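You operate a simulated robot arm through the tools that you are given. There is no shell and no other tool.

You are at the controls of a simulated two-armed robot. One attempt, no reset.

JOB
Pick up the stage light that says "spot" from the top of the cables lid with one hand, pass it to the other hand and put it on the top of the lid of the small case. Set down upright: stage light.

The check looks at the end state, three seconds after you hand in, the way a careful person would. Anything else that was tipped, shoved, dropped, spilled or broken makes it a failure. A push-on lid holds only when it is set on centred and level and pressed home; a screw cap is set on level and turned clockwise until tight.

ROBOT AND FRAMES
Two 7-joint arms with four-finger grippers on one trunk, on a base that moves. Base frame: it is fixed to the floor where the robot stands at the start and does not move with it; the origin is under the middle of the robot, x ahead of it, y to its left, z up. Units: mm, rad, N and s.
The left shoulder is at the start at [40, 181, 1130], the right one opposite. With the tool pointing down near the work surface each hand reaches from about 100 to 800 mm from the robot's upright axis, wherever it stands, measured 20 degrees to its own side. Places, roughly: stage light [-1750, 1000, 750]; top of the lid of the small case [-1600, 1800, 600]. Payload 3.67 kg a hand.
The TCP of each hand is the grasp point between the finger pads, 28 mm short of the fingertips. In the tool frame z runs along the fingers and y along their closing line. The gripper opens to 112 mm; its body begins 73 mm behind the TCP.
Orientation is that of the tool frame in the base frame, as a unit quaternion [w, x, y, z]. With the fingers straight down and closing along the base's y, the tool's x points along the base's -x, its y along +y and its z along -z.

CONTROLS
- The arms move only by the tool nudge_tool. It takes "left_plan", "right_plan" or both (then of equal length, played together; a hand with none holds still); each is a list of rows, each an object of numbers (a shift or turn left out is 0, a gripper value left out holds the last): "tx", "ty", "tz": the shift along the tool's x, y, z in units of 150 mm (1.0 is 150 mm); "wx", "wy", "wz": the turn, a rotation vector about the tool's x, y, z in units of 60 degrees (1.0 is 60 degrees); "claw": the opening, from 0 (shut) to 1 (fully open). In form: [{"tx": .., "ty": .., "tz": .., "wx": .., "wy": .., "wz": .., "claw": ..}, ...]. A call has 1 to 20 rows; each row is the pose to reach, as a shift and turn from the pose commanded when the call began, along the tool's axes at that moment. A call with a number of a shift or a turn outside -1 to 1 is refused whole. Each row takes 0.2 s and may step no farther than 50 mm and 0.15 rad from the row before; otherwise, or with a gripper value out of range, the whole call is refused. A pose out of reach is approached as far as the arm can. The call stops where the force on the tool passes 40 N (or 10 N more than at its start, if that is more) or the arm is blocked; 0.2 s more then pass. Each finger travels about 72.4 mm/s and halts on what it meets, pressing with about 41 N; the grip force reading is that of the motor and also rises with nothing between the fingers. The clock runs only during rows and for 0.2 s after the last one: add rows that repeat a pose to give the fingers time. The reply holds the time, the measured pose of the TCP, the force on the tool along the base axes, the opening and the grip force, in the units named above and with some noise, with the torque about the TCP (base axes, N m) and any sound that the robot's microphone picked up.
- Cameras (640 x 400 px; columns grow to the right, rows downward): "scene" is now at [105.2, -10.7, 1351]; the picture's right is [-0.15, -0.99, 0.00], its down [-0.63, 0.10, -0.77] and it looks along [0.76, -0.12, -0.63] (base axes); focal length 264 px, centre (320, 200). "left" rides on the left gripper at [60, 18, -104] in its tool frame; the picture's right is [-0.29, 0.96, 0.00], its down [-0.80, -0.24, -0.55] and it looks along [-0.53, -0.16, 0.83] (tool axes); focal length 234 px, centre (320, 200). "right" rides on the right gripper at [60, -18, -104] in its tool frame; the picture's right is [0.29, 0.96, 0.00], its down [-0.80, 0.24, -0.55] and it looks along [-0.53, 0.16, 0.83] (tool axes); focal length 234 px, centre (320, 200). There is no depth. A picture from a camera that has moved, and an enlarged one, comes with that camera's place and axes in the base frame and with its lens.
- grab_frame(camera): a new picture of that camera. The clock stands still meanwhile.
- raise_lower(by): moves the trunk up (or, below 0, down) by that many mm; the arms and the scene camera ride with it, the base frame stays. It gives what a move gives, with no picture.
- roll_base(legs): drives the robot by 1 to 6 legs, each [ahead, left, turn to the left] in mm, mm and rad, along the robot's own axes; the way and the turn of a leg run together, so that a leg with both is an arc; at most 1500 mm and 3.142 rad a leg. The arms and the cameras ride along, it lands a little off, and it stops where it bumps. It gives what a move gives.
- head_to(pan, tilt): turns the head with the scene camera to pan (to the left, within 1.501 rad either way) and tilt (down, from -0.506 to 1.204), counted from straight ahead of the robot. It gives what a move gives.
- inspect(camera, box): a new picture of the part [left, top, right, bottom] of that camera's present view, enlarged. The clock stands still meanwhile.
- sign_off(): hands the job in; it is judged then, once.

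Nothing tells you exact positions but the pictures and the camera data. Unless the task says otherwise, let go and move clear before handing in.

The tools are called after "Request:" as a command line: name --argument value ..., lists and objects as JSON in quotes. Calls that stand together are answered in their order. nudge_tool: Moves the arms, as the interface text tells. Its arguments: {"type":"object","properties":{"left_plan":{"type":"array","items":{"type":"object","properties":{"tx":{"type":"number"},"ty":{"type":"number"},"tz":{"type":"number"},"wx":{"type":"number"},"wy":{"type":"number"},"wz":{"type":"number"},"claw":{"type":"number"}}}},"right_plan":{"type":"array","items":{"type":"object","properties":{"tx":{"type":"number"},"ty":{"type":"number"},"tz":{"type":"number"},"wx":{"type":"number"},"wy":{"type":"number"},"wz":{"type":"number"},"claw":{"type":"number"}}}}},"required":[]} The other tools are called the same way: raise_lower (by) moves the trunk up or down; roll_base (legs) drives the base; head_to (pan, tilt) turns the head that bears the scene camera; grab_frame (camera) takes a picture; inspect (camera, box) takes an enlarged picture of a part of a camera's view; sign_off () hands the job in.

At the start:

```text
time: 0.0
left_tool_pos: [571.6, 251.3, 852.4]
left_tcp_rot: [0.0, 0.0, 1.0, 0.0]
left_wrist_force: [0.1, 0.8, -0.1]
left_wrist_torque: [0.01, 0.01, 0.0]
left_gripper_width: 111.9
left_gripper_force: 0.0
right_tool_pos: [544.3, -212.8, 942.1]
right_tcp_rot: [0.001, 0.001, 1.0, -0.001]
right_wrist_force: [-0.3, -0.1, -0.9]
right_wrist_torque: [-0.02, 0.0, -0.03]
right_gripper_width: 111.9
right_gripper_force: 0.1
trunk travel left (down, up): [-250.0, 264.0]
robot x, y, heading: [-0.8, 0.6, 0.003]
head pan, tilt (commanded): [-0.154, 0.686]
```

scene: 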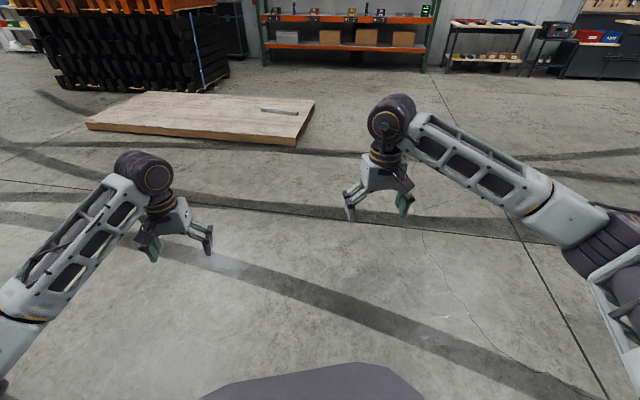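
right: 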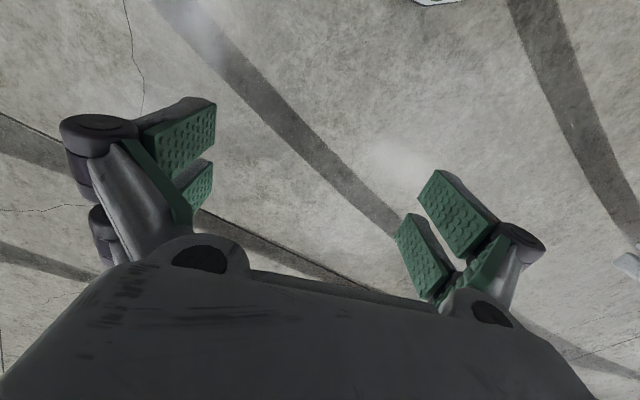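
left: 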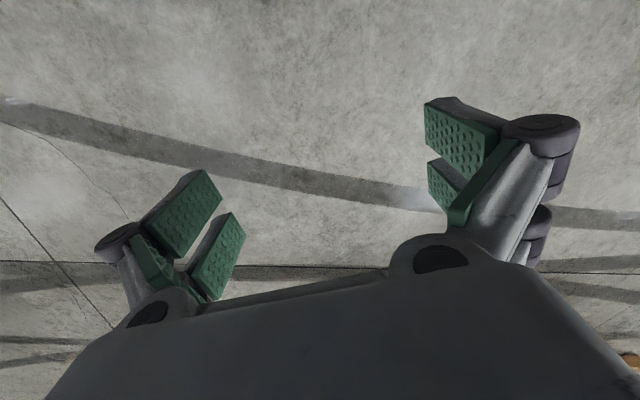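

The view ahead shows only open warehouse floor; the stage light and the small case should be behind me to the left. I'll look left with the head before turning the base.

Request:
head_to --pan 1.5 --tilt 0.4

Request:
grab_frame --camera "scene"

```text
time: 1.7
left_tool_pos: [572.6, 251.2, 853.8]
left_tcp_rot: [0.0, 0.0, 1.0, 0.001]
left_wrist_force: [-0.4, -0.4, 0.0]
left_wrist_torque: [0.02, -0.02, 0.03]
left_gripper_width: 112.0
left_gripper_force: 0.1
right_tool_pos: [543.7, -212.7, 941.8]
right_tcp_rot: [0.0, 0.0, 1.0, -0.001]
right_wrist_force: [0.3, 0.3, 0.0]
right_wrist_torque: [0.01, 0.03, -0.02]
right_gripper_width: 112.1
right_gripper_force: 0.0
trunk travel left (down, up): [-250.0, 264.0]
robot x, y, heading: [-0.2, -4.6, -0.001]
head pan, tilt (commanded): [1.499, 0.4]
```

```text
taken
camera scene: at [27.4, 94.8, 1376.6], right [1.0, -0.07, 0.0], down [-0.03, -0.39, -0.92], along [0.07, 0.92, -0.39], focal length 264 px, centre (320, 200)
```

scene: 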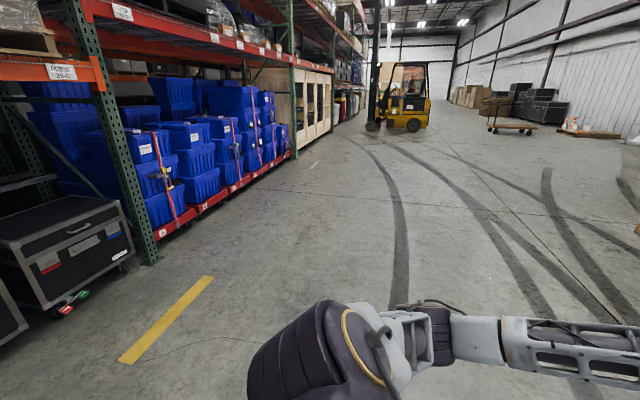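

On the left I see shelving and large black road cases at the picture's left edge. The floor near me is clear, so I'll turn in place to the left.

Request:
roll_base --legs '[[0, 0, 1.5]]'

Request:
head_to --pan 0.9 --tilt 0.4

Request:
grab_frame --camera "scene"

```text
time: 6.2
left_tool_pos: [-216.7, 586.8, 852.0]
left_tcp_rot: [0.0, -0.686, 0.727, 0.001]
left_wrist_force: [-1.3, 0.1, 0.5]
left_wrist_torque: [0.01, -0.03, 0.02]
left_gripper_width: 112.1
left_gripper_force: 0.1
right_tool_pos: [243.8, 531.1, 942.3]
right_tcp_rot: [0.0, -0.686, 0.727, -0.001]
right_wrist_force: [-0.1, -0.9, -0.7]
right_wrist_torque: [0.02, -0.01, 0.03]
right_gripper_width: 111.8
right_gripper_force: 0.1
trunk travel left (down, up): [-250.0, 264.0]
robot x, y, heading: [-0.8, 0.7, 1.512]
head pan, tilt (commanded): [1.499, 0.4]
```

```text
time: 7.2
left_tool_pos: [-217.7, 586.3, 853.0]
left_tcp_rot: [0.0, -0.686, 0.728, 0.001]
left_wrist_force: [0.8, 0.6, -0.4]
left_wrist_torque: [0.0, 0.01, -0.02]
left_gripper_width: 111.8
left_gripper_force: 0.0
right_tool_pos: [245.0, 530.2, 943.5]
right_tcp_rot: [0.0, -0.686, 0.727, -0.001]
right_wrist_force: [0.1, -0.7, 0.0]
right_wrist_torque: [0.01, -0.01, 0.02]
right_gripper_width: 112.1
right_gripper_force: 0.1
trunk travel left (down, up): [-250.0, 264.0]
robot x, y, heading: [4.8, 2.6, 1.508]
head pan, tilt (commanded): [0.901, 0.4]
```

```text
taken
camera scene: at [-67.7, 84.5, 1376.6], right [0.67, 0.75, 0.0], down [0.29, -0.26, -0.92], along [-0.69, 0.61, -0.39], focal length 264 px, centre (320, 200)
```

scene: 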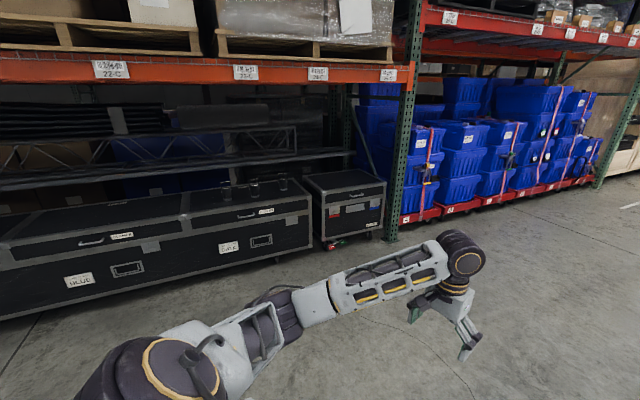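

I see a row of black road cases under the shelf, with three small dark objects (the lights) standing near the right end and a smaller case further right. I'll zoom in.

Request:
inspect --camera "scene" --box '[180, 140, 400, 277]'

Request:
inspect --camera "scene" --box '[0, 160, 240, 310]'

```text
2.91 times, centred on (290, 208) of scene
camera zoom: at [-67.7, 84.5, 1376.6], right [0.67, 0.75, 0.0], down [0.29, -0.26, -0.92], along [-0.69, 0.61, -0.39], focal length 769 px, centre (407, 175)
```

zoom: 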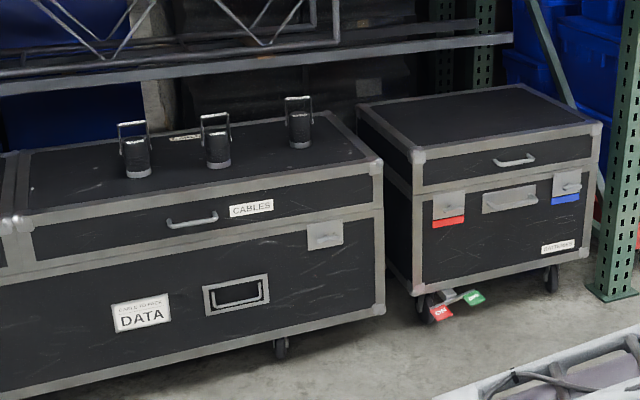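

```text
2.67 times, centred on (120, 235) of scene
camera zoom: at [-67.7, 84.5, 1376.6], right [0.67, 0.75, 0.0], down [0.29, -0.26, -0.92], along [-0.69, 0.61, -0.39], focal length 705 px, centre (853, 107)
```

zoom: 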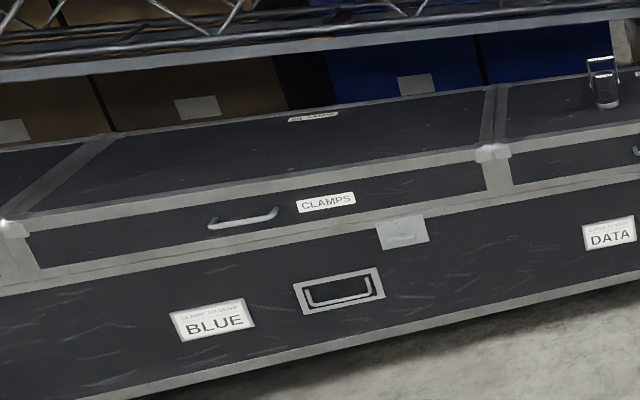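

Three lights stand on the lid labelled CABLES, and the smaller case to the right is the target. I need to get closer to read the lights' labels. I'll turn to face the row.

Request:
roll_base --legs '[[0, 0, 1.3]]'

Request:
head_to --pan -0.2 --tilt 0.35

Request:
grab_frame --camera "scene"

```text
time: 11.2
left_tool_pos: [-622.6, -65.1, 852.9]
left_tcp_rot: [0.0, 0.988, -0.154, 0.0]
left_wrist_force: [-0.4, -0.4, -0.7]
left_wrist_torque: [0.0, -0.01, 0.01]
left_gripper_width: 112.1
left_gripper_force: 0.0
right_tool_pos: [-454.4, 368.3, 942.1]
right_tcp_rot: [0.0, 0.988, -0.155, 0.0]
right_wrist_force: [0.4, -0.7, 0.2]
right_wrist_torque: [-0.01, 0.02, 0.0]
right_gripper_width: 112.2
right_gripper_force: 0.0
trunk travel left (down, up): [-250.0, 264.0]
robot x, y, heading: [-0.3, 0.9, 2.832]
head pan, tilt (commanded): [0.901, 0.4]
```

```text
time: 12.5
left_tool_pos: [-622.1, -64.7, 851.8]
left_tcp_rot: [0.001, 0.988, -0.153, 0.0]
left_wrist_force: [0.2, 0.4, -1.2]
left_wrist_torque: [0.03, 0.02, 0.03]
left_gripper_width: 111.7
left_gripper_force: 0.0
right_tool_pos: [-452.1, 369.2, 943.0]
right_tcp_rot: [0.0, 0.988, -0.155, 0.0]
right_wrist_force: [0.7, 0.4, -0.5]
right_wrist_torque: [0.0, -0.02, -0.02]
right_gripper_width: 112.2
right_gripper_force: 0.0
trunk travel left (down, up): [-250.0, 264.0]
robot x, y, heading: [-1.8, 2.8, 2.829]
head pan, tilt (commanded): [-0.201, 0.351]
```

```text
taken
camera scene: at [-100.5, 54.0, 1381.2], right [0.49, 0.87, 0.0], down [0.3, -0.17, -0.94], along [-0.82, 0.46, -0.34], focal length 264 px, centre (320, 200)
```

scene: 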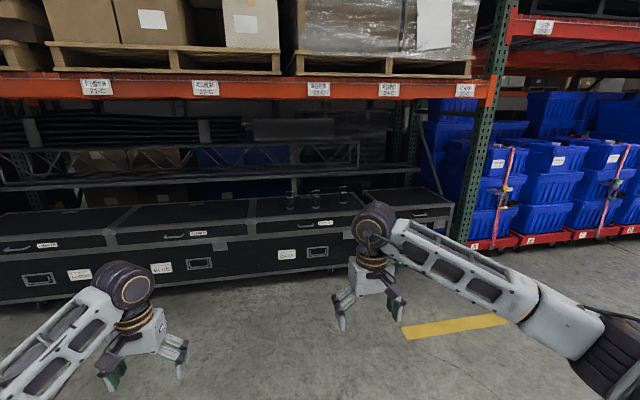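

The floor ahead is clear. I'll drive to about 1.1 m in front of the lights for a closer look.

Request:
roll_base --legs '[[760, -420, 0]]'

Request:
head_to --pan 0.0 --tilt 0.55

Request:
grab_frame --camera "scene"

```text
time: 17.1
left_tool_pos: [-1226.1, 570.5, 853.3]
left_tcp_rot: [-0.001, 0.988, -0.155, 0.0]
left_wrist_force: [-0.1, 0.5, 0.7]
left_wrist_torque: [-0.02, -0.01, -0.02]
left_gripper_width: 112.1
left_gripper_force: 0.0
right_tool_pos: [-1055.4, 1003.5, 943.0]
right_tcp_rot: [0.0, 0.988, -0.156, 0.001]
right_wrist_force: [0.1, 0.5, 0.0]
right_wrist_torque: [0.0, -0.02, -0.04]
right_gripper_width: 112.2
right_gripper_force: 0.2
trunk travel left (down, up): [-250.0, 264.0]
robot x, y, heading: [-601.5, 635.3, 2.83]
head pan, tilt (commanded): [-0.201, 0.351]
```

```text
time: 17.9
left_tool_pos: [-1224.8, 569.9, 853.7]
left_tcp_rot: [0.0, 0.988, -0.154, 0.0]
left_wrist_force: [0.5, 0.7, -0.1]
left_wrist_torque: [0.03, -0.01, 0.0]
left_gripper_width: 111.9
left_gripper_force: 0.1
right_tool_pos: [-1056.0, 1003.5, 942.0]
right_tcp_rot: [0.0, 0.988, -0.155, 0.0]
right_wrist_force: [0.7, 0.1, 0.1]
right_wrist_torque: [0.03, -0.01, 0.0]
right_gripper_width: 112.0
right_gripper_force: 0.1
trunk travel left (down, up): [-250.0, 264.0]
robot x, y, heading: [-602.9, 632.5, 2.829]
head pan, tilt (commanded): [0.0, 0.55]
```

```text
taken
camera scene: at [-707.5, 670.5, 1363.0], right [0.31, 0.95, 0.0], down [0.5, -0.16, -0.85], along [-0.81, 0.26, -0.52], focal length 264 px, centre (320, 200)
```

scene: 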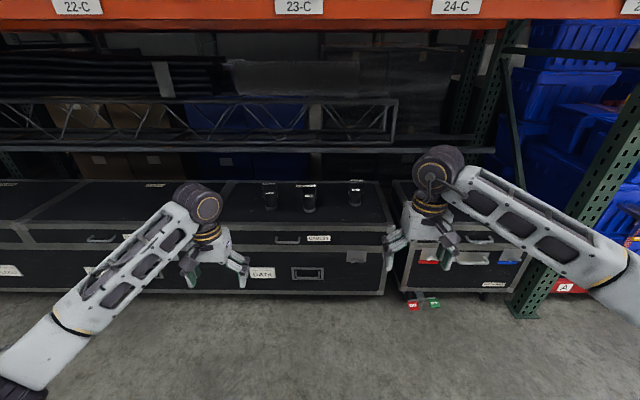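

Request:
inspect --camera "scene" --box '[230, 160, 390, 260]'

Request:
inspect --camera "scene" --box '[255, 175, 319, 215]'

Request:
inspect --camera "scene" --box '[320, 175, 384, 215]'

```text
4.00 times, centred on (310, 210) of scene
camera zoom: at [-707.5, 670.5, 1363.0], right [0.31, 0.95, 0.0], down [0.5, -0.16, -0.85], along [-0.81, 0.26, -0.52], focal length 1057 px, centre (360, 160)
```

zoom: 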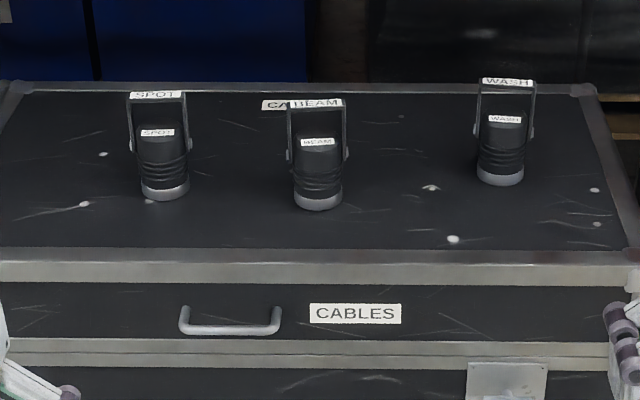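

```text
10.00 times, centred on (287, 195) of scene
camera zoom: at [-707.5, 670.5, 1363.0], right [0.31, 0.95, 0.0], down [0.5, -0.16, -0.85], along [-0.81, 0.26, -0.52], focal length 2643 px, centre (650, 250)
```

zoom: 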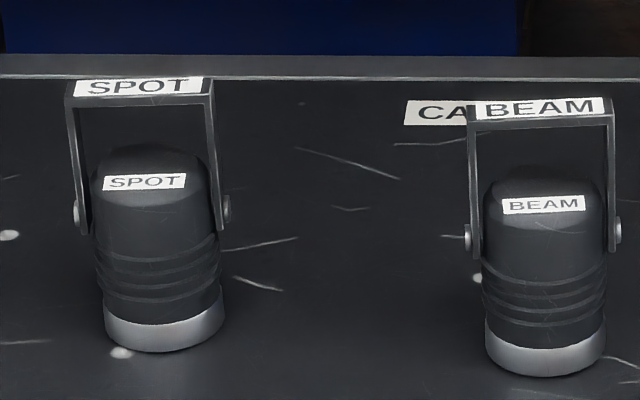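

```text
10.00 times, centred on (352, 195) of scene
camera zoom: at [-707.5, 670.5, 1363.0], right [0.31, 0.95, 0.0], down [0.5, -0.16, -0.85], along [-0.81, 0.26, -0.52], focal length 2643 px, centre (0, 250)
```

zoom: 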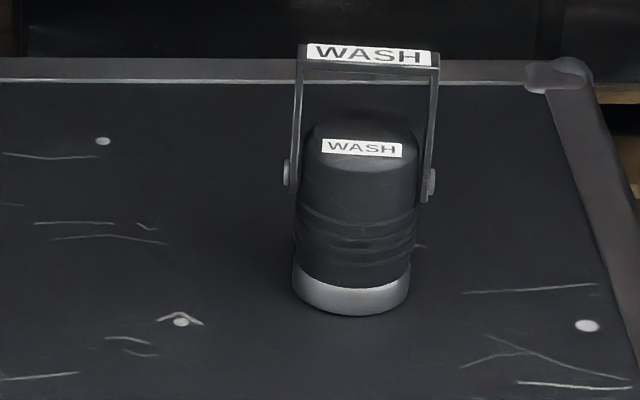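

I can read the labels: SPOT is the leftmost light, then BEAM and WASH. I put the lid top at z≈622, SPOT at about [-1854, 780] with its strap top at z≈764, and its strap running parallel to the case front. The left hand will take it by the top strap, closing front to back, so I turn both wrists here in free space first.

Request:
nudge_tool --left_plan '[{"wz": 0.14}, {"wz": 0.28}, {"wz": 0.42}, {"wz": 0.56}, {"wz": 0.7}, {"wz": 0.84}, {"wz": 0.98}]' --right_plan '[{"wz": 0.14}, {"wz": 0.28}, {"wz": 0.42}, {"wz": 0.56}, {"wz": 0.7}, {"wz": 0.84}, {"wz": 0.98}]'

Request:
nudge_tool --left_plan '[{"wz": 0.13}, {"wz": 0.26}, {"wz": 0.39}, {"wz": 0.52}]' --right_plan '[{"wz": 0.13}, {"wz": 0.26}, {"wz": 0.39}, {"wz": 0.52}]'

Request:
grab_frame --camera "scene"

```text
time: 19.4
left_tool_pos: [-1226.2, 571.5, 853.8]
left_tcp_rot: [0.0, 0.783, -0.622, 0.001]
left_wrist_force: [-0.2, 0.8, 0.4]
left_wrist_torque: [-0.03, 0.01, 0.01]
left_gripper_width: 112.1
left_gripper_force: 0.0
right_tool_pos: [-1055.9, 1003.8, 941.7]
right_tcp_rot: [0.0, 0.784, -0.621, 0.0]
right_wrist_force: [0.0, -0.2, -0.1]
right_wrist_torque: [0.02, 0.01, 0.01]
right_gripper_width: 111.9
right_gripper_force: 0.1
trunk travel left (down, up): [-250.0, 264.0]
robot x, y, heading: [-600.6, 633.5, 2.83]
head pan, tilt (commanded): [0.0, 0.55]
```

```text
time: 20.4
left_tool_pos: [-1225.9, 570.2, 854.2]
left_tcp_rot: [0.0, -0.588, 0.809, 0.0]
left_wrist_force: [-0.2, 1.4, 0.6]
left_wrist_torque: [0.01, 0.01, 0.0]
left_gripper_width: 112.0
left_gripper_force: 0.0
right_tool_pos: [-1056.1, 1003.9, 942.0]
right_tcp_rot: [0.0, -0.588, 0.809, 0.0]
right_wrist_force: [0.9, 1.5, -0.1]
right_wrist_torque: [0.0, 0.0, -0.01]
right_gripper_width: 112.0
right_gripper_force: 0.1
trunk travel left (down, up): [-250.0, 264.0]
robot x, y, heading: [-601.3, 631.1, 2.831]
head pan, tilt (commanded): [0.0, 0.55]
```

```text
taken
camera scene: at [-707.7, 670.5, 1362.9], right [0.31, 0.95, 0.0], down [0.5, -0.16, -0.85], along [-0.81, 0.26, -0.52], focal length 264 px, centre (320, 200)
```

scene: 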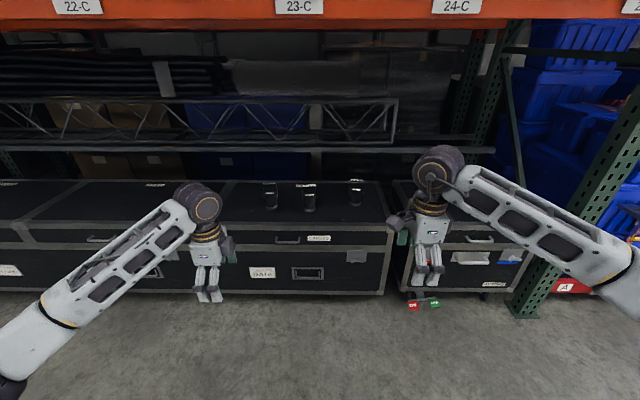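

The wrists turned as planned. Now I'll test, in free space, that the right hand can lie nearly horizontal and point to the robot's left, which is how it will take the body.

Request:
nudge_tool --right_plan '[{"wy": 0.14}, {"wy": 0.28}, {"wy": 0.42}, {"wy": 0.56}, {"wy": 0.7}, {"wy": 0.84}, {"wy": 0.98}]'

Request:
nudge_tool --right_plan '[{"wy": 0.1}, {"wy": 0.2}]'

Request:
grab_frame --camera "scene"

Request:
grab_frame --camera "right"

```text
time: 22.1
left_tool_pos: [-1225.4, 570.7, 854.2]
left_tcp_rot: [0.0, -0.589, 0.808, 0.0]
left_wrist_force: [-0.6, -0.1, 0.1]
left_wrist_torque: [-0.02, -0.01, 0.02]
left_gripper_width: 112.1
left_gripper_force: 0.1
right_tool_pos: [-1056.1, 1004.2, 943.2]
right_tcp_rot: [-0.397, -0.513, 0.704, -0.289]
right_wrist_force: [-0.9, -0.2, 0.7]
right_wrist_torque: [0.01, -0.01, -0.02]
right_gripper_width: 112.0
right_gripper_force: 0.2
trunk travel left (down, up): [-250.0, 264.0]
robot x, y, heading: [-600.6, 635.8, 2.832]
head pan, tilt (commanded): [0.0, 0.55]
```

```text
time: 22.6
left_tool_pos: [-1225.8, 570.5, 854.4]
left_tcp_rot: [-0.001, -0.589, 0.808, 0.0]
left_wrist_force: [-0.1, 0.4, 0.6]
left_wrist_torque: [0.0, 0.02, -0.02]
left_gripper_width: 111.9
left_gripper_force: 0.1
right_tool_pos: [-1055.3, 1003.9, 943.8]
right_tcp_rot: [-0.469, -0.479, 0.659, -0.342]
right_wrist_force: [-0.7, -0.2, 0.4]
right_wrist_torque: [0.0, 0.0, 0.02]
right_gripper_width: 112.1
right_gripper_force: 0.0
trunk travel left (down, up): [-250.0, 264.0]
robot x, y, heading: [-607.8, 635.7, 2.832]
head pan, tilt (commanded): [0.0, 0.55]
```

```text
taken
camera scene: at [-707.7, 670.5, 1362.9], right [0.31, 0.95, 0.0], down [0.5, -0.16, -0.85], along [-0.81, 0.26, -0.52], focal length 264 px, centre (320, 200)
```

scene: 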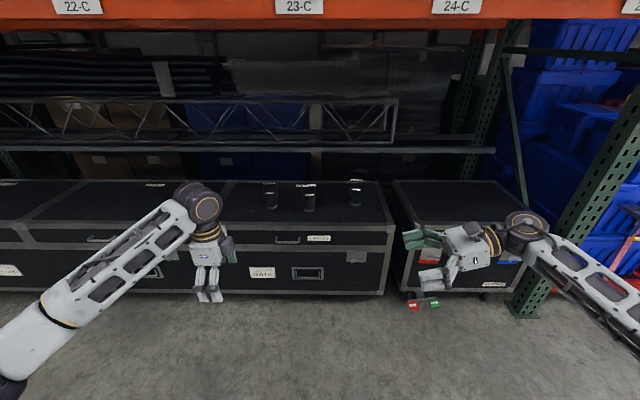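

```text
taken
camera right: at [-1014.6, 1073.2, 1033.7], right [-0.94, 0.2, 0.27], down [0.01, 0.82, -0.57], along [-0.34, -0.53, -0.77], focal length 234 px, centre (320, 200)
```

right: 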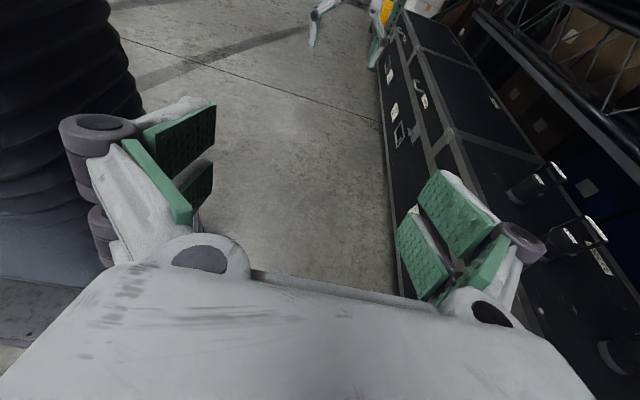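

The right hand can take that pose. Now I'll drive straight ahead about 630 mm so SPOT lies almost under the left hand, which is about 60 mm above the light's top.

Request:
roll_base --legs '[[500, 0, 0]]'

Request:
grab_frame --camera "scene"

Request:
grab_frame --camera "left"

```text
time: 25.7
left_tool_pos: [-1707.8, 722.9, 852.8]
left_tcp_rot: [0.0, -0.59, 0.807, 0.0]
left_wrist_force: [0.5, -0.5, -0.4]
left_wrist_torque: [0.0, -0.04, -0.02]
left_gripper_width: 111.7
left_gripper_force: 0.1
right_tool_pos: [-1539.5, 1157.0, 943.3]
right_tcp_rot: [-0.467, -0.48, 0.659, -0.342]
right_wrist_force: [0.0, -0.4, -0.3]
right_wrist_torque: [-0.04, 0.01, 0.01]
right_gripper_width: 112.0
right_gripper_force: 0.0
trunk travel left (down, up): [-250.0, 264.0]
robot x, y, heading: [-1085.2, 788.8, 2.834]
head pan, tilt (commanded): [0.0, 0.55]
```

```text
taken
camera scene: at [-1190.5, 824.6, 1362.8], right [0.3, 0.95, 0.0], down [0.5, -0.16, -0.85], along [-0.81, 0.26, -0.52], focal length 264 px, centre (320, 200)
```

scene: 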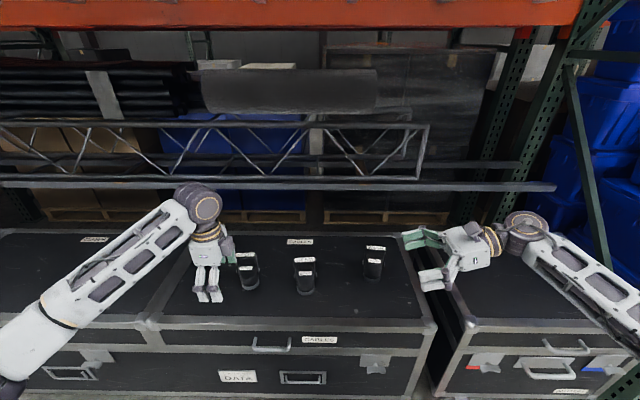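

```text
taken
camera left: at [-1743.0, 670.5, 956.7], right [-0.83, 0.56, 0.0], down [0.47, 0.69, 0.55], along [0.31, 0.46, -0.83], focal length 234 px, centre (320, 200)
```

left: 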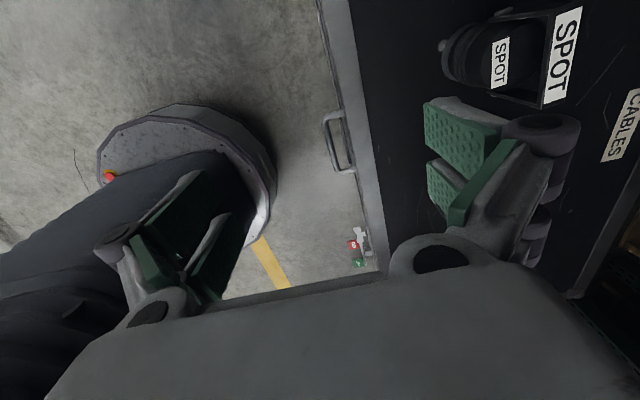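

SPOT is now just ahead of the left hand. I'll zoom on it from the scene camera to fix its position precisely.

Request:
inspect --camera "scene" --box '[200, 230, 328, 310]'

Request:
inspect --camera "left" --box '[400, 0, 640, 150]'

```text
5.00 times, centred on (264, 270) of scene
camera zoom: at [-1190.5, 824.6, 1362.8], right [0.3, 0.95, 0.0], down [0.5, -0.16, -0.85], along [-0.81, 0.26, -0.52], focal length 1321 px, centre (600, -150)
```

zoom: 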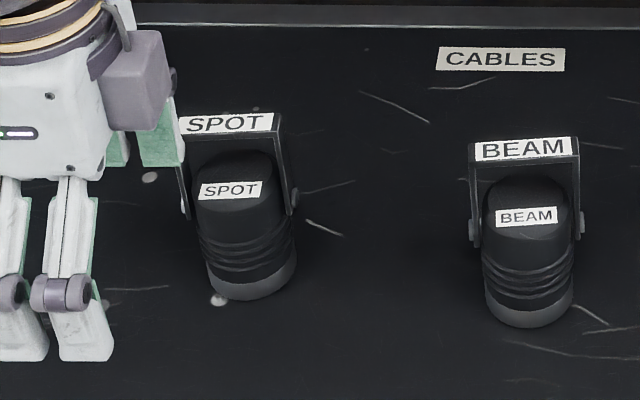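

```text
2.67 times, centred on (520, 75) of left
camera zoom: at [-1743.0, 670.5, 956.7], right [-0.83, 0.56, 0.0], down [0.47, 0.69, 0.55], along [0.31, 0.46, -0.83], focal length 624 px, centre (-213, 533)
```

zoom: 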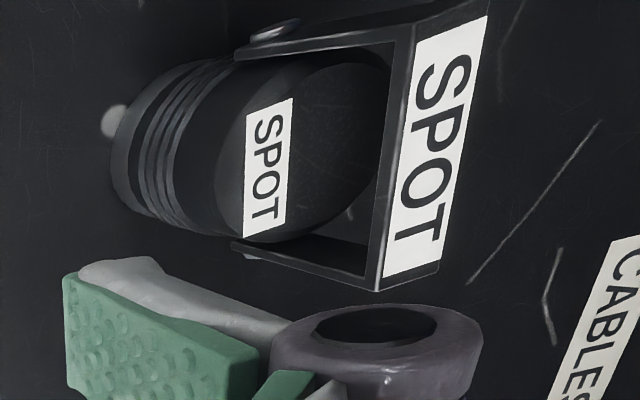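

From both cameras SPOT's strap centre is about 176 mm ahead of the left TCP and 5 mm to its left. The strap is roughly 19 mm wide and turned by about 4°. I'll roll 150 mm further in.

Request:
roll_base --legs '[[150, 0, 0]]'

Request:
grab_frame --camera "left"

Request:
grab_frame --camera "scene"

```text
time: 27.1
left_tool_pos: [-1849.3, 766.4, 853.3]
left_tcp_rot: [0.0, -0.591, 0.807, -0.001]
left_wrist_force: [0.2, 0.1, -0.7]
left_wrist_torque: [-0.01, -0.03, 0.06]
left_gripper_width: 112.3
left_gripper_force: 0.1
right_tool_pos: [-1679.9, 1200.5, 942.3]
right_tcp_rot: [-0.467, -0.481, 0.659, -0.342]
right_wrist_force: [-0.9, 1.0, -1.2]
right_wrist_torque: [-0.05, -0.03, 0.02]
right_gripper_width: 112.2
right_gripper_force: 0.0
trunk travel left (down, up): [-250.0, 264.0]
robot x, y, heading: [-1226.3, 834.0, 2.837]
head pan, tilt (commanded): [0.0, 0.55]
```

```text
taken
camera left: at [-1883.6, 714.2, 956.3], right [-0.83, 0.56, 0.0], down [0.47, 0.69, 0.55], along [0.31, 0.46, -0.83], focal length 234 px, centre (320, 200)
```

left: 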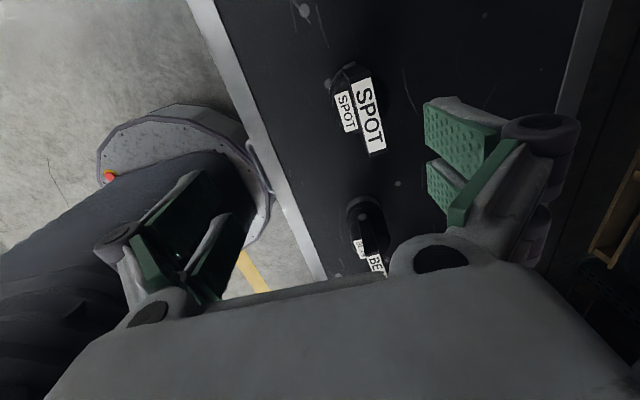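

```text
taken
camera scene: at [-1331.4, 869.1, 1362.8], right [0.3, 0.95, 0.0], down [0.5, -0.16, -0.85], along [-0.81, 0.26, -0.52], focal length 264 px, centre (320, 200)
```

scene: 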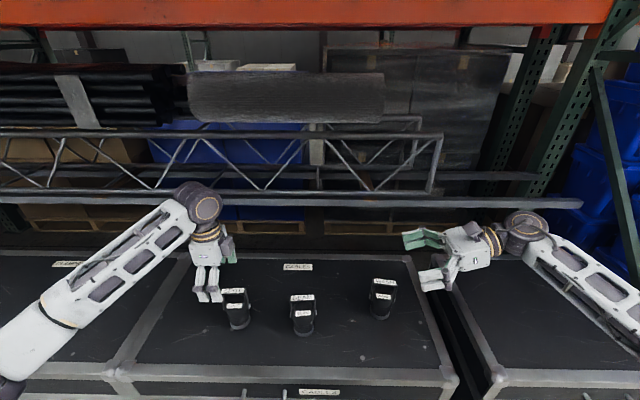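

The strap is now almost between the left fingers' reach. I'll zoom in with the left camera for a final position fix.

Request:
inspect --camera "left" --box '[300, 50, 428, 130]'

Request:
inspect --camera "left" --box '[280, 60, 440, 160]'

```text
5.00 times, centred on (364, 90) of left
camera zoom: at [-1883.6, 714.2, 956.3], right [-0.83, 0.56, 0.0], down [0.47, 0.69, 0.55], along [0.31, 0.46, -0.83], focal length 1171 px, centre (100, 750)
```

zoom: 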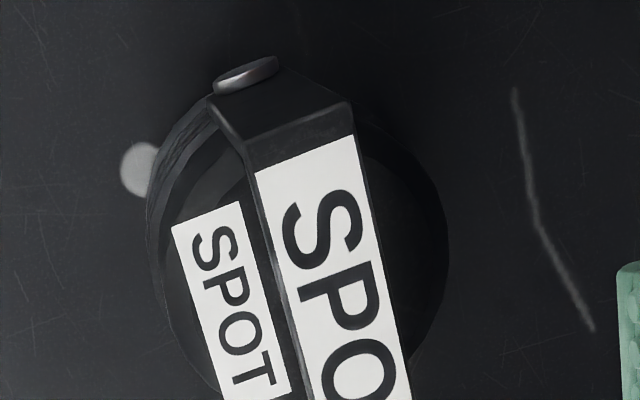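

```text
4.00 times, centred on (360, 110) of left
camera zoom: at [-1883.6, 714.2, 956.3], right [-0.83, 0.56, 0.0], down [0.47, 0.69, 0.55], along [0.31, 0.46, -0.83], focal length 937 px, centre (160, 560)
```

zoom: 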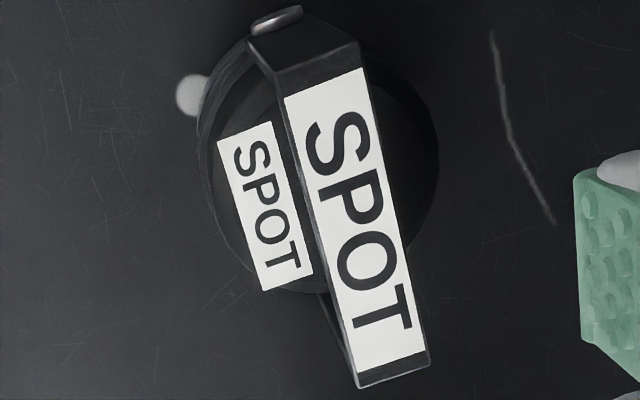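

The wrist-camera estimate and the earlier one differ slightly in height, so I'll check the strap's height with another scene zoom before descending.

Request:
inspect --camera "scene" --box '[200, 260, 328, 340]'

Request:
inspect --camera "scene" --box '[160, 240, 480, 400]'

```text
5.00 times, centred on (264, 300) of scene
camera zoom: at [-1331.4, 869.1, 1362.8], right [0.3, 0.95, 0.0], down [0.5, -0.16, -0.85], along [-0.81, 0.26, -0.52], focal length 1321 px, centre (600, -300)
```

zoom: 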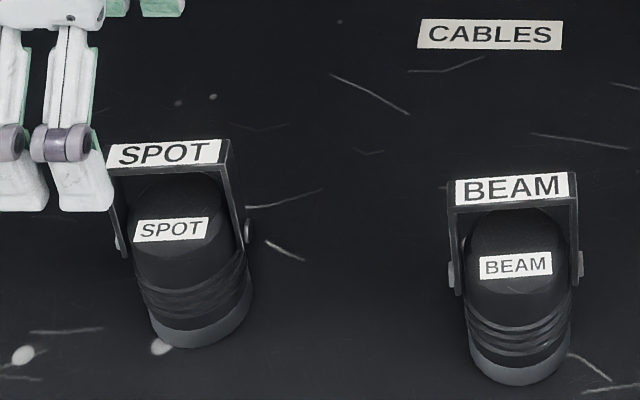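

```text
2.00 times, centred on (320, 320) of scene
camera zoom: at [-1331.4, 869.1, 1362.8], right [0.3, 0.95, 0.0], down [0.5, -0.16, -0.85], along [-0.81, 0.26, -0.52], focal length 529 px, centre (320, -40)
```

zoom: 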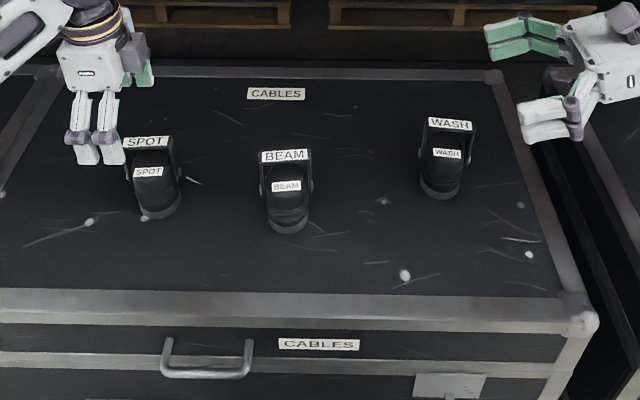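

Combining views, the lid top is nearer z≈604 and SPOT's strap top z≈745, about 46 mm ahead of the left TCP and 4 mm to its right. I'll align over it, come down partway and recheck.

Request:
nudge_tool --left_plan '[{"tx": -0.027, "ty": 0.15, "wz": -0.03}, {"tx": -0.027, "ty": 0.307, "wz": -0.063}, {"tx": -0.027, "ty": 0.307, "tz": 0.2, "wz": -0.063}, {"tx": -0.027, "ty": 0.307, "tz": 0.4, "wz": -0.063}, {"tx": -0.027, "ty": 0.307, "tz": 0.4, "wz": -0.063}]'

Request:
grab_frame --camera "left"

Request:
inspect --camera "scene" --box '[160, 200, 320, 360]'

```text
time: 28.3
left_tool_pos: [-1890.1, 781.8, 794.1]
left_tcp_rot: [0.0, -0.617, 0.787, 0.0]
left_wrist_force: [0.3, 0.3, 0.0]
left_wrist_torque: [0.02, 0.02, -0.02]
left_gripper_width: 112.0
left_gripper_force: 0.0
right_tool_pos: [-1678.9, 1201.2, 943.4]
right_tcp_rot: [-0.467, -0.481, 0.658, -0.342]
right_wrist_force: [-0.3, 0.3, 0.2]
right_wrist_torque: [0.04, -0.03, 0.01]
right_gripper_width: 112.1
right_gripper_force: 0.0
trunk travel left (down, up): [-250.0, 264.0]
robot x, y, heading: [-1225.4, 828.8, 2.834]
head pan, tilt (commanded): [0.0, 0.55]
```

```text
taken
camera left: at [-1921.5, 727.9, 897.4], right [-0.86, 0.51, 0.0], down [0.42, 0.72, 0.55], along [0.28, 0.48, -0.83], focal length 234 px, centre (320, 200)
```

left: 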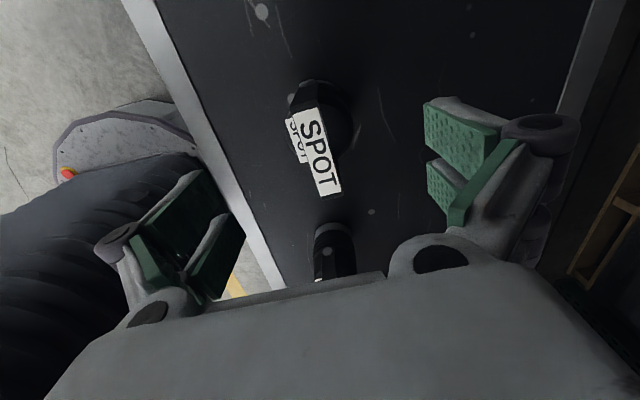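

```text
2.50 times, centred on (240, 280) of scene
camera zoom: at [-1329.7, 868.6, 1363.0], right [0.3, 0.95, 0.0], down [0.5, -0.16, -0.85], along [-0.81, 0.26, -0.52], focal length 661 px, centre (520, 0)
```

zoom: 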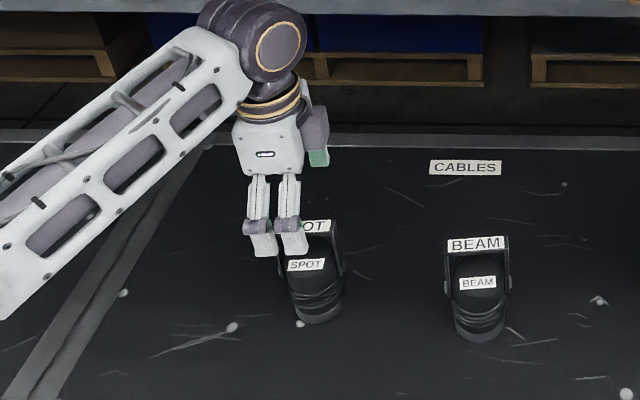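

The gripper looks centred over the strap. One more zoom to confirm alignment before descending.

Request:
inspect --camera "left" --box '[240, 70, 400, 210]'

```text
2.86 times, centred on (320, 140) of left
camera zoom: at [-1921.5, 727.9, 897.4], right [-0.86, 0.51, 0.0], down [0.42, 0.72, 0.55], along [0.28, 0.48, -0.83], focal length 669 px, centre (320, 371)
```

zoom: 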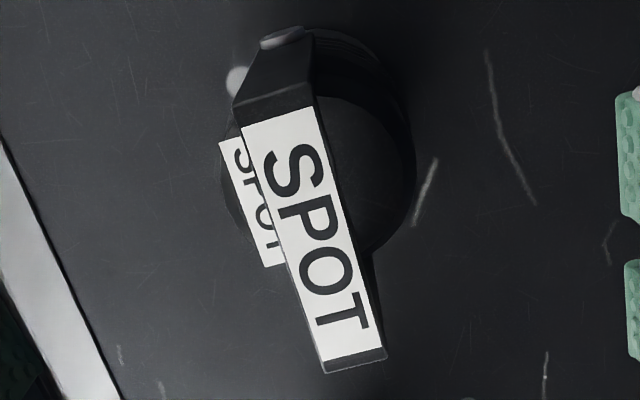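

The strap is centred within 2 mm and aligned within about 1°. I'll descend to TCP z≈745, keeping the fingertips above the lamp body, then close on the strap.

Request:
nudge_tool --left_plan '[{"tx": -0.013, "ty": -0.009, "tz": 0.1}, {"tx": -0.013, "ty": -0.009, "tz": 0.2}, {"tx": -0.013, "ty": -0.009, "tz": 0.32}, {"tx": -0.013, "ty": -0.009, "tz": 0.32}]'

Request:
grab_frame --camera "left"

Request:
inspect --camera "scene" --box '[200, 240, 328, 340]'

```text
time: 29.3
left_tool_pos: [-1888.9, 784.2, 746.7]
left_tcp_rot: [0.0, -0.617, 0.787, 0.0]
left_wrist_force: [0.2, 0.1, 0.0]
left_wrist_torque: [0.0, 0.0, 0.02]
left_gripper_width: 111.9
left_gripper_force: 0.1
right_tool_pos: [-1679.8, 1199.2, 943.3]
right_tcp_rot: [-0.467, -0.482, 0.657, -0.343]
right_wrist_force: [0.3, -0.2, -0.6]
right_wrist_torque: [0.0, -0.03, -0.02]
right_gripper_width: 111.7
right_gripper_force: 0.0
trunk travel left (down, up): [-250.0, 264.0]
robot x, y, heading: [-1226.1, 833.6, 2.835]
head pan, tilt (commanded): [0.0, 0.55]
```

```text
taken
camera left: at [-1919.4, 730.1, 849.4], right [-0.86, 0.51, 0.0], down [0.42, 0.72, 0.55], along [0.28, 0.48, -0.83], focal length 234 px, centre (320, 200)
```

left: 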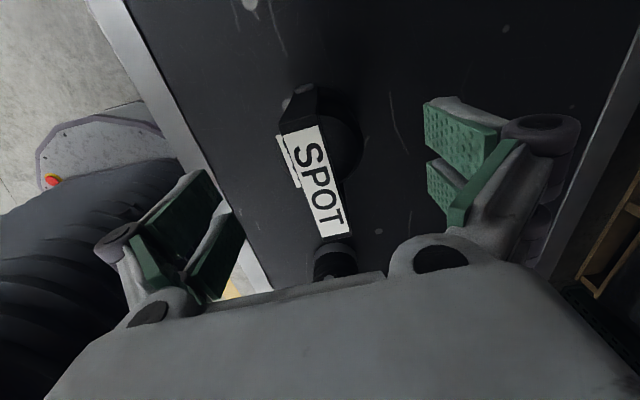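

```text
4.00 times, centred on (264, 290) of scene
camera zoom: at [-1329.9, 868.7, 1362.9], right [0.3, 0.95, 0.0], down [0.5, -0.16, -0.85], along [-0.81, 0.26, -0.52], focal length 1057 px, centre (544, -160)
```

zoom: 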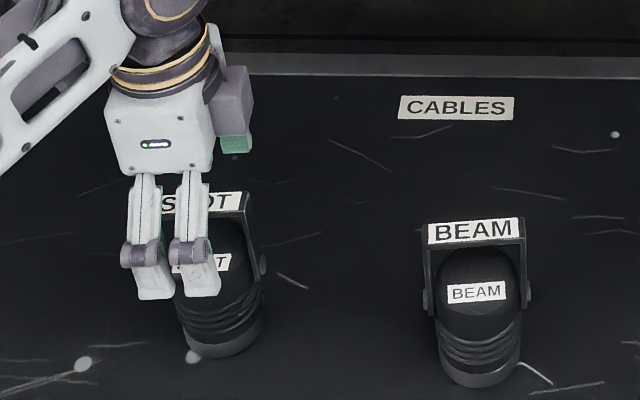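

The fingers straddle the strap with the tips above the body. Closing the left gripper now.

Request:
nudge_tool --left_plan '[{"claw": 0.0}, {"claw": 0.0}, {"claw": 0.0}, {"claw": 0.0}, {"claw": 0.0}, {"claw": 0.0}]'

Request:
grab_frame --camera "left"

Request:
inspect --camera "scene" --box '[200, 240, 328, 340]'

```text
time: 30.7
left_tool_pos: [-1888.8, 783.8, 745.9]
left_tcp_rot: [0.0, -0.617, 0.787, 0.001]
left_wrist_force: [-1.7, 1.1, -0.2]
left_wrist_torque: [-0.09, 0.02, -0.03]
left_gripper_width: 16.6
left_gripper_force: 41.3
right_tool_pos: [-1679.2, 1200.8, 942.5]
right_tcp_rot: [-0.467, -0.482, 0.658, -0.343]
right_wrist_force: [-0.3, 0.0, -0.3]
right_wrist_torque: [-0.02, -0.02, 0.02]
right_gripper_width: 111.9
right_gripper_force: 0.1
trunk travel left (down, up): [-250.0, 264.0]
robot x, y, heading: [-1225.0, 832.8, 2.832]
head pan, tilt (commanded): [0.0, 0.55]
```

```text
taken
camera left: at [-1919.6, 730.1, 849.3], right [-0.86, 0.51, 0.0], down [0.42, 0.72, 0.55], along [0.28, 0.48, -0.83], focal length 234 px, centre (320, 200)
```

left: 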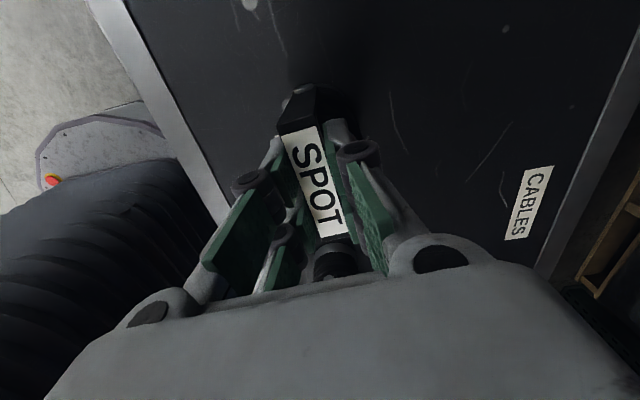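

```text
4.00 times, centred on (264, 290) of scene
camera zoom: at [-1330.2, 868.7, 1362.9], right [0.3, 0.95, 0.0], down [0.5, -0.16, -0.85], along [-0.81, 0.26, -0.52], focal length 1057 px, centre (544, -160)
```

zoom: 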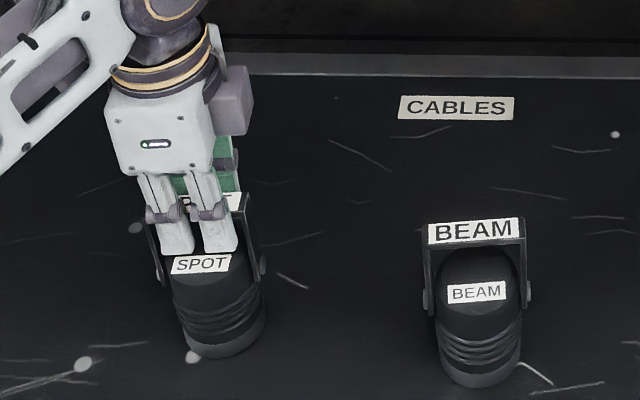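

The strap is gripped at 16.6 mm opening. I'll lift straight up slowly.

Request:
nudge_tool --left_plan '[{"tz": -0.05}, {"tz": -0.1}, {"tz": -0.2}, {"tz": -0.35}, {"tz": -0.5}, {"tz": -0.65}, {"tz": -0.8}, {"tz": -0.8}, {"tz": -0.8}]'

Request:
grab_frame --camera "left"

Request:
grab_frame --camera "scene"

```text
time: 32.7
left_tool_pos: [-1888.0, 785.0, 865.1]
left_tcp_rot: [0.0, -0.617, 0.787, 0.0]
left_wrist_force: [1.1, 0.6, -5.9]
left_wrist_torque: [-0.02, -0.01, -0.03]
left_gripper_width: 16.7
left_gripper_force: 40.8
right_tool_pos: [-1680.3, 1200.0, 943.1]
right_tcp_rot: [-0.467, -0.481, 0.658, -0.343]
right_wrist_force: [-0.6, 0.2, 0.1]
right_wrist_torque: [0.01, -0.02, 0.01]
right_gripper_width: 112.1
right_gripper_force: 0.1
trunk travel left (down, up): [-250.0, 264.0]
robot x, y, heading: [-1227.6, 835.0, 2.838]
head pan, tilt (commanded): [0.0, 0.55]
```

```text
taken
camera left: at [-1919.6, 731.3, 969.0], right [-0.86, 0.51, 0.0], down [0.42, 0.72, 0.55], along [0.28, 0.48, -0.83], focal length 234 px, centre (320, 200)
```

left: 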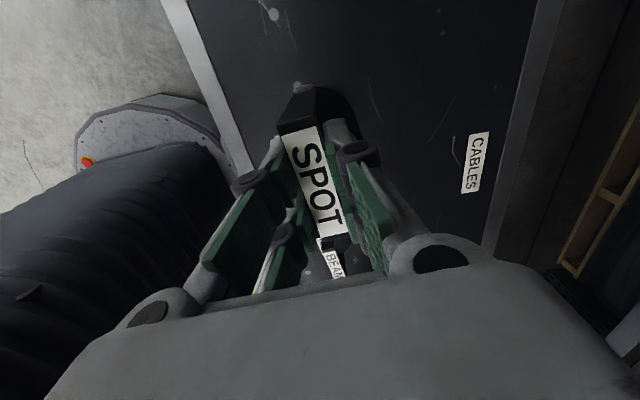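

```text
taken
camera scene: at [-1330.6, 868.7, 1362.9], right [0.3, 0.95, 0.0], down [0.5, -0.16, -0.85], along [-0.81, 0.26, -0.52], focal length 264 px, centre (320, 200)
```

scene: 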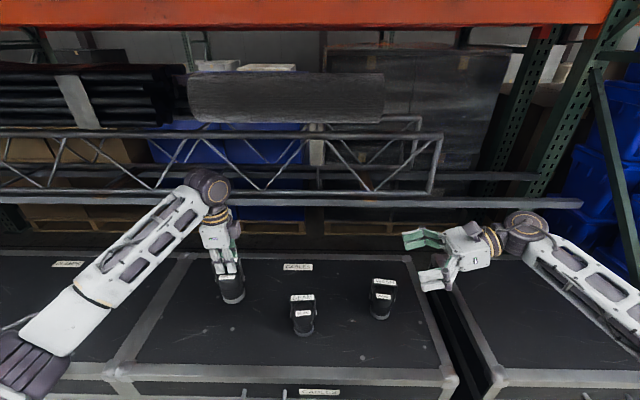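

SPOT is lifted cleanly (about 6 N, hanging upright) with BEAM and WASH undisturbed. I'll back straight away from the case so the handover happens over open floor.

Request:
roll_base --legs '[[-560, 0, 0]]'

Request:
grab_frame --camera "scene"

```text
time: 36.0
left_tool_pos: [-1353.9, 616.4, 865.2]
left_tcp_rot: [0.0, -0.618, 0.786, 0.0]
left_wrist_force: [0.0, 0.3, -6.7]
left_wrist_torque: [-0.01, 0.0, 0.03]
left_gripper_width: 16.7
left_gripper_force: 41.0
right_tool_pos: [-1144.6, 1030.6, 942.6]
right_tcp_rot: [-0.468, -0.481, 0.658, -0.342]
right_wrist_force: [0.9, 0.0, 0.8]
right_wrist_torque: [0.03, -0.01, -0.04]
right_gripper_width: 112.0
right_gripper_force: 0.1
trunk travel left (down, up): [-250.0, 264.0]
robot x, y, heading: [-691.2, 663.9, 2.836]
head pan, tilt (commanded): [0.0, 0.55]
```

```text
taken
camera scene: at [-795.5, 699.4, 1362.9], right [0.3, 0.95, 0.0], down [0.5, -0.16, -0.85], along [-0.81, 0.26, -0.52], focal length 264 px, centre (320, 200)
```

scene: 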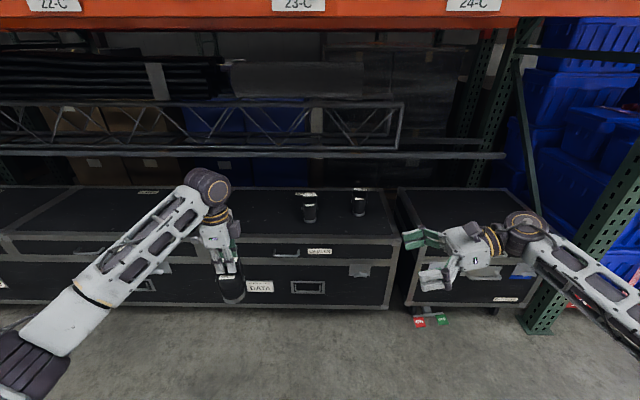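

Now in open space. I'll bring the left hand with the light to the front centre (roughly 520 mm ahead, 50 mm left, z≈950) and square it up, as the handover spot.

Request:
nudge_tool --left_plan '[{"tx": -0.125, "ty": -0.075, "tz": -0.057}, {"tx": -0.25, "ty": -0.15, "tz": -0.113}, {"tx": -0.375, "ty": -0.225, "tz": -0.17}, {"tx": -0.5, "ty": -0.3, "tz": -0.227}, {"tx": -0.633, "ty": -0.377, "tz": -0.283}]'

Request:
nudge_tool --left_plan '[{"tx": -0.125, "ty": -0.075, "tz": -0.057, "wz": 0.02}, {"tx": -0.25, "ty": -0.15, "tz": -0.113, "wz": 0.04}, {"tx": -0.375, "ty": -0.225, "tz": -0.17, "wz": 0.06}, {"tx": -0.5, "ty": -0.3, "tz": -0.227, "wz": 0.064}, {"tx": -0.633, "ty": -0.377, "tz": -0.283, "wz": 0.064}, {"tx": -0.633, "ty": -0.377, "tz": -0.283, "wz": 0.064}]'

Request:
grab_frame --camera "scene"

Request:
grab_frame --camera "right"

```text
time: 37.2
left_tool_pos: [-1275.1, 694.7, 908.6]
left_tcp_rot: [-0.001, -0.618, 0.786, 0.0]
left_wrist_force: [0.4, 0.4, -4.9]
left_wrist_torque: [-0.01, -0.05, 0.01]
left_gripper_width: 16.5
left_gripper_force: 40.8
right_tool_pos: [-1144.7, 1031.0, 941.8]
right_tcp_rot: [-0.467, -0.482, 0.658, -0.343]
right_wrist_force: [-0.5, 0.3, -0.5]
right_wrist_torque: [-0.04, 0.01, 0.01]
right_gripper_width: 112.0
right_gripper_force: 0.1
trunk travel left (down, up): [-250.0, 264.0]
robot x, y, heading: [-690.9, 664.5, 2.837]
head pan, tilt (commanded): [0.0, 0.55]
```

```text
time: 38.6
left_tool_pos: [-1197.6, 774.9, 949.4]
left_tcp_rot: [0.001, -0.59, 0.808, 0.0]
left_wrist_force: [-0.2, -0.5, -5.9]
left_wrist_torque: [0.01, -0.01, -0.04]
left_gripper_width: 16.9
left_gripper_force: 41.3
right_tool_pos: [-1146.1, 1030.6, 942.1]
right_tcp_rot: [-0.467, -0.481, 0.658, -0.343]
right_wrist_force: [-0.4, -0.9, 0.5]
right_wrist_torque: [-0.02, 0.02, 0.0]
right_gripper_width: 112.0
right_gripper_force: 0.0
trunk travel left (down, up): [-250.0, 264.0]
robot x, y, heading: [-691.3, 661.8, 2.838]
head pan, tilt (commanded): [0.0, 0.55]
```

```text
taken
camera scene: at [-796.3, 699.2, 1362.8], right [0.3, 0.95, 0.0], down [0.5, -0.16, -0.85], along [-0.81, 0.26, -0.52], focal length 264 px, centre (320, 200)
```

scene: 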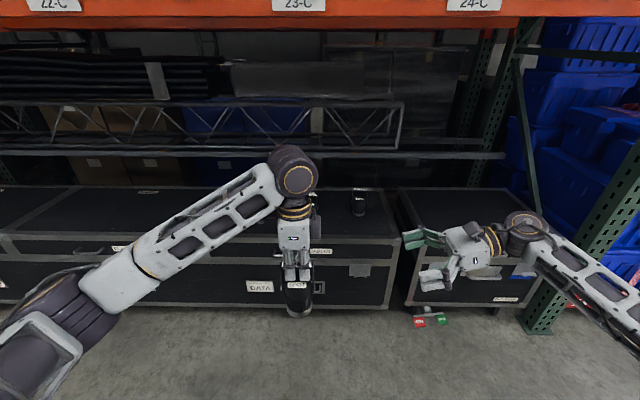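

```text
taken
camera right: at [-1105.1, 1100.2, 1033.2], right [-0.94, 0.2, 0.27], down [0.01, 0.82, -0.57], along [-0.34, -0.54, -0.78], focal length 234 px, centre (320, 200)
```

right: 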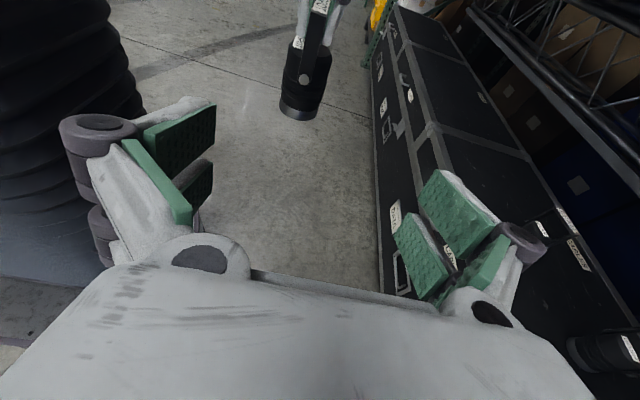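

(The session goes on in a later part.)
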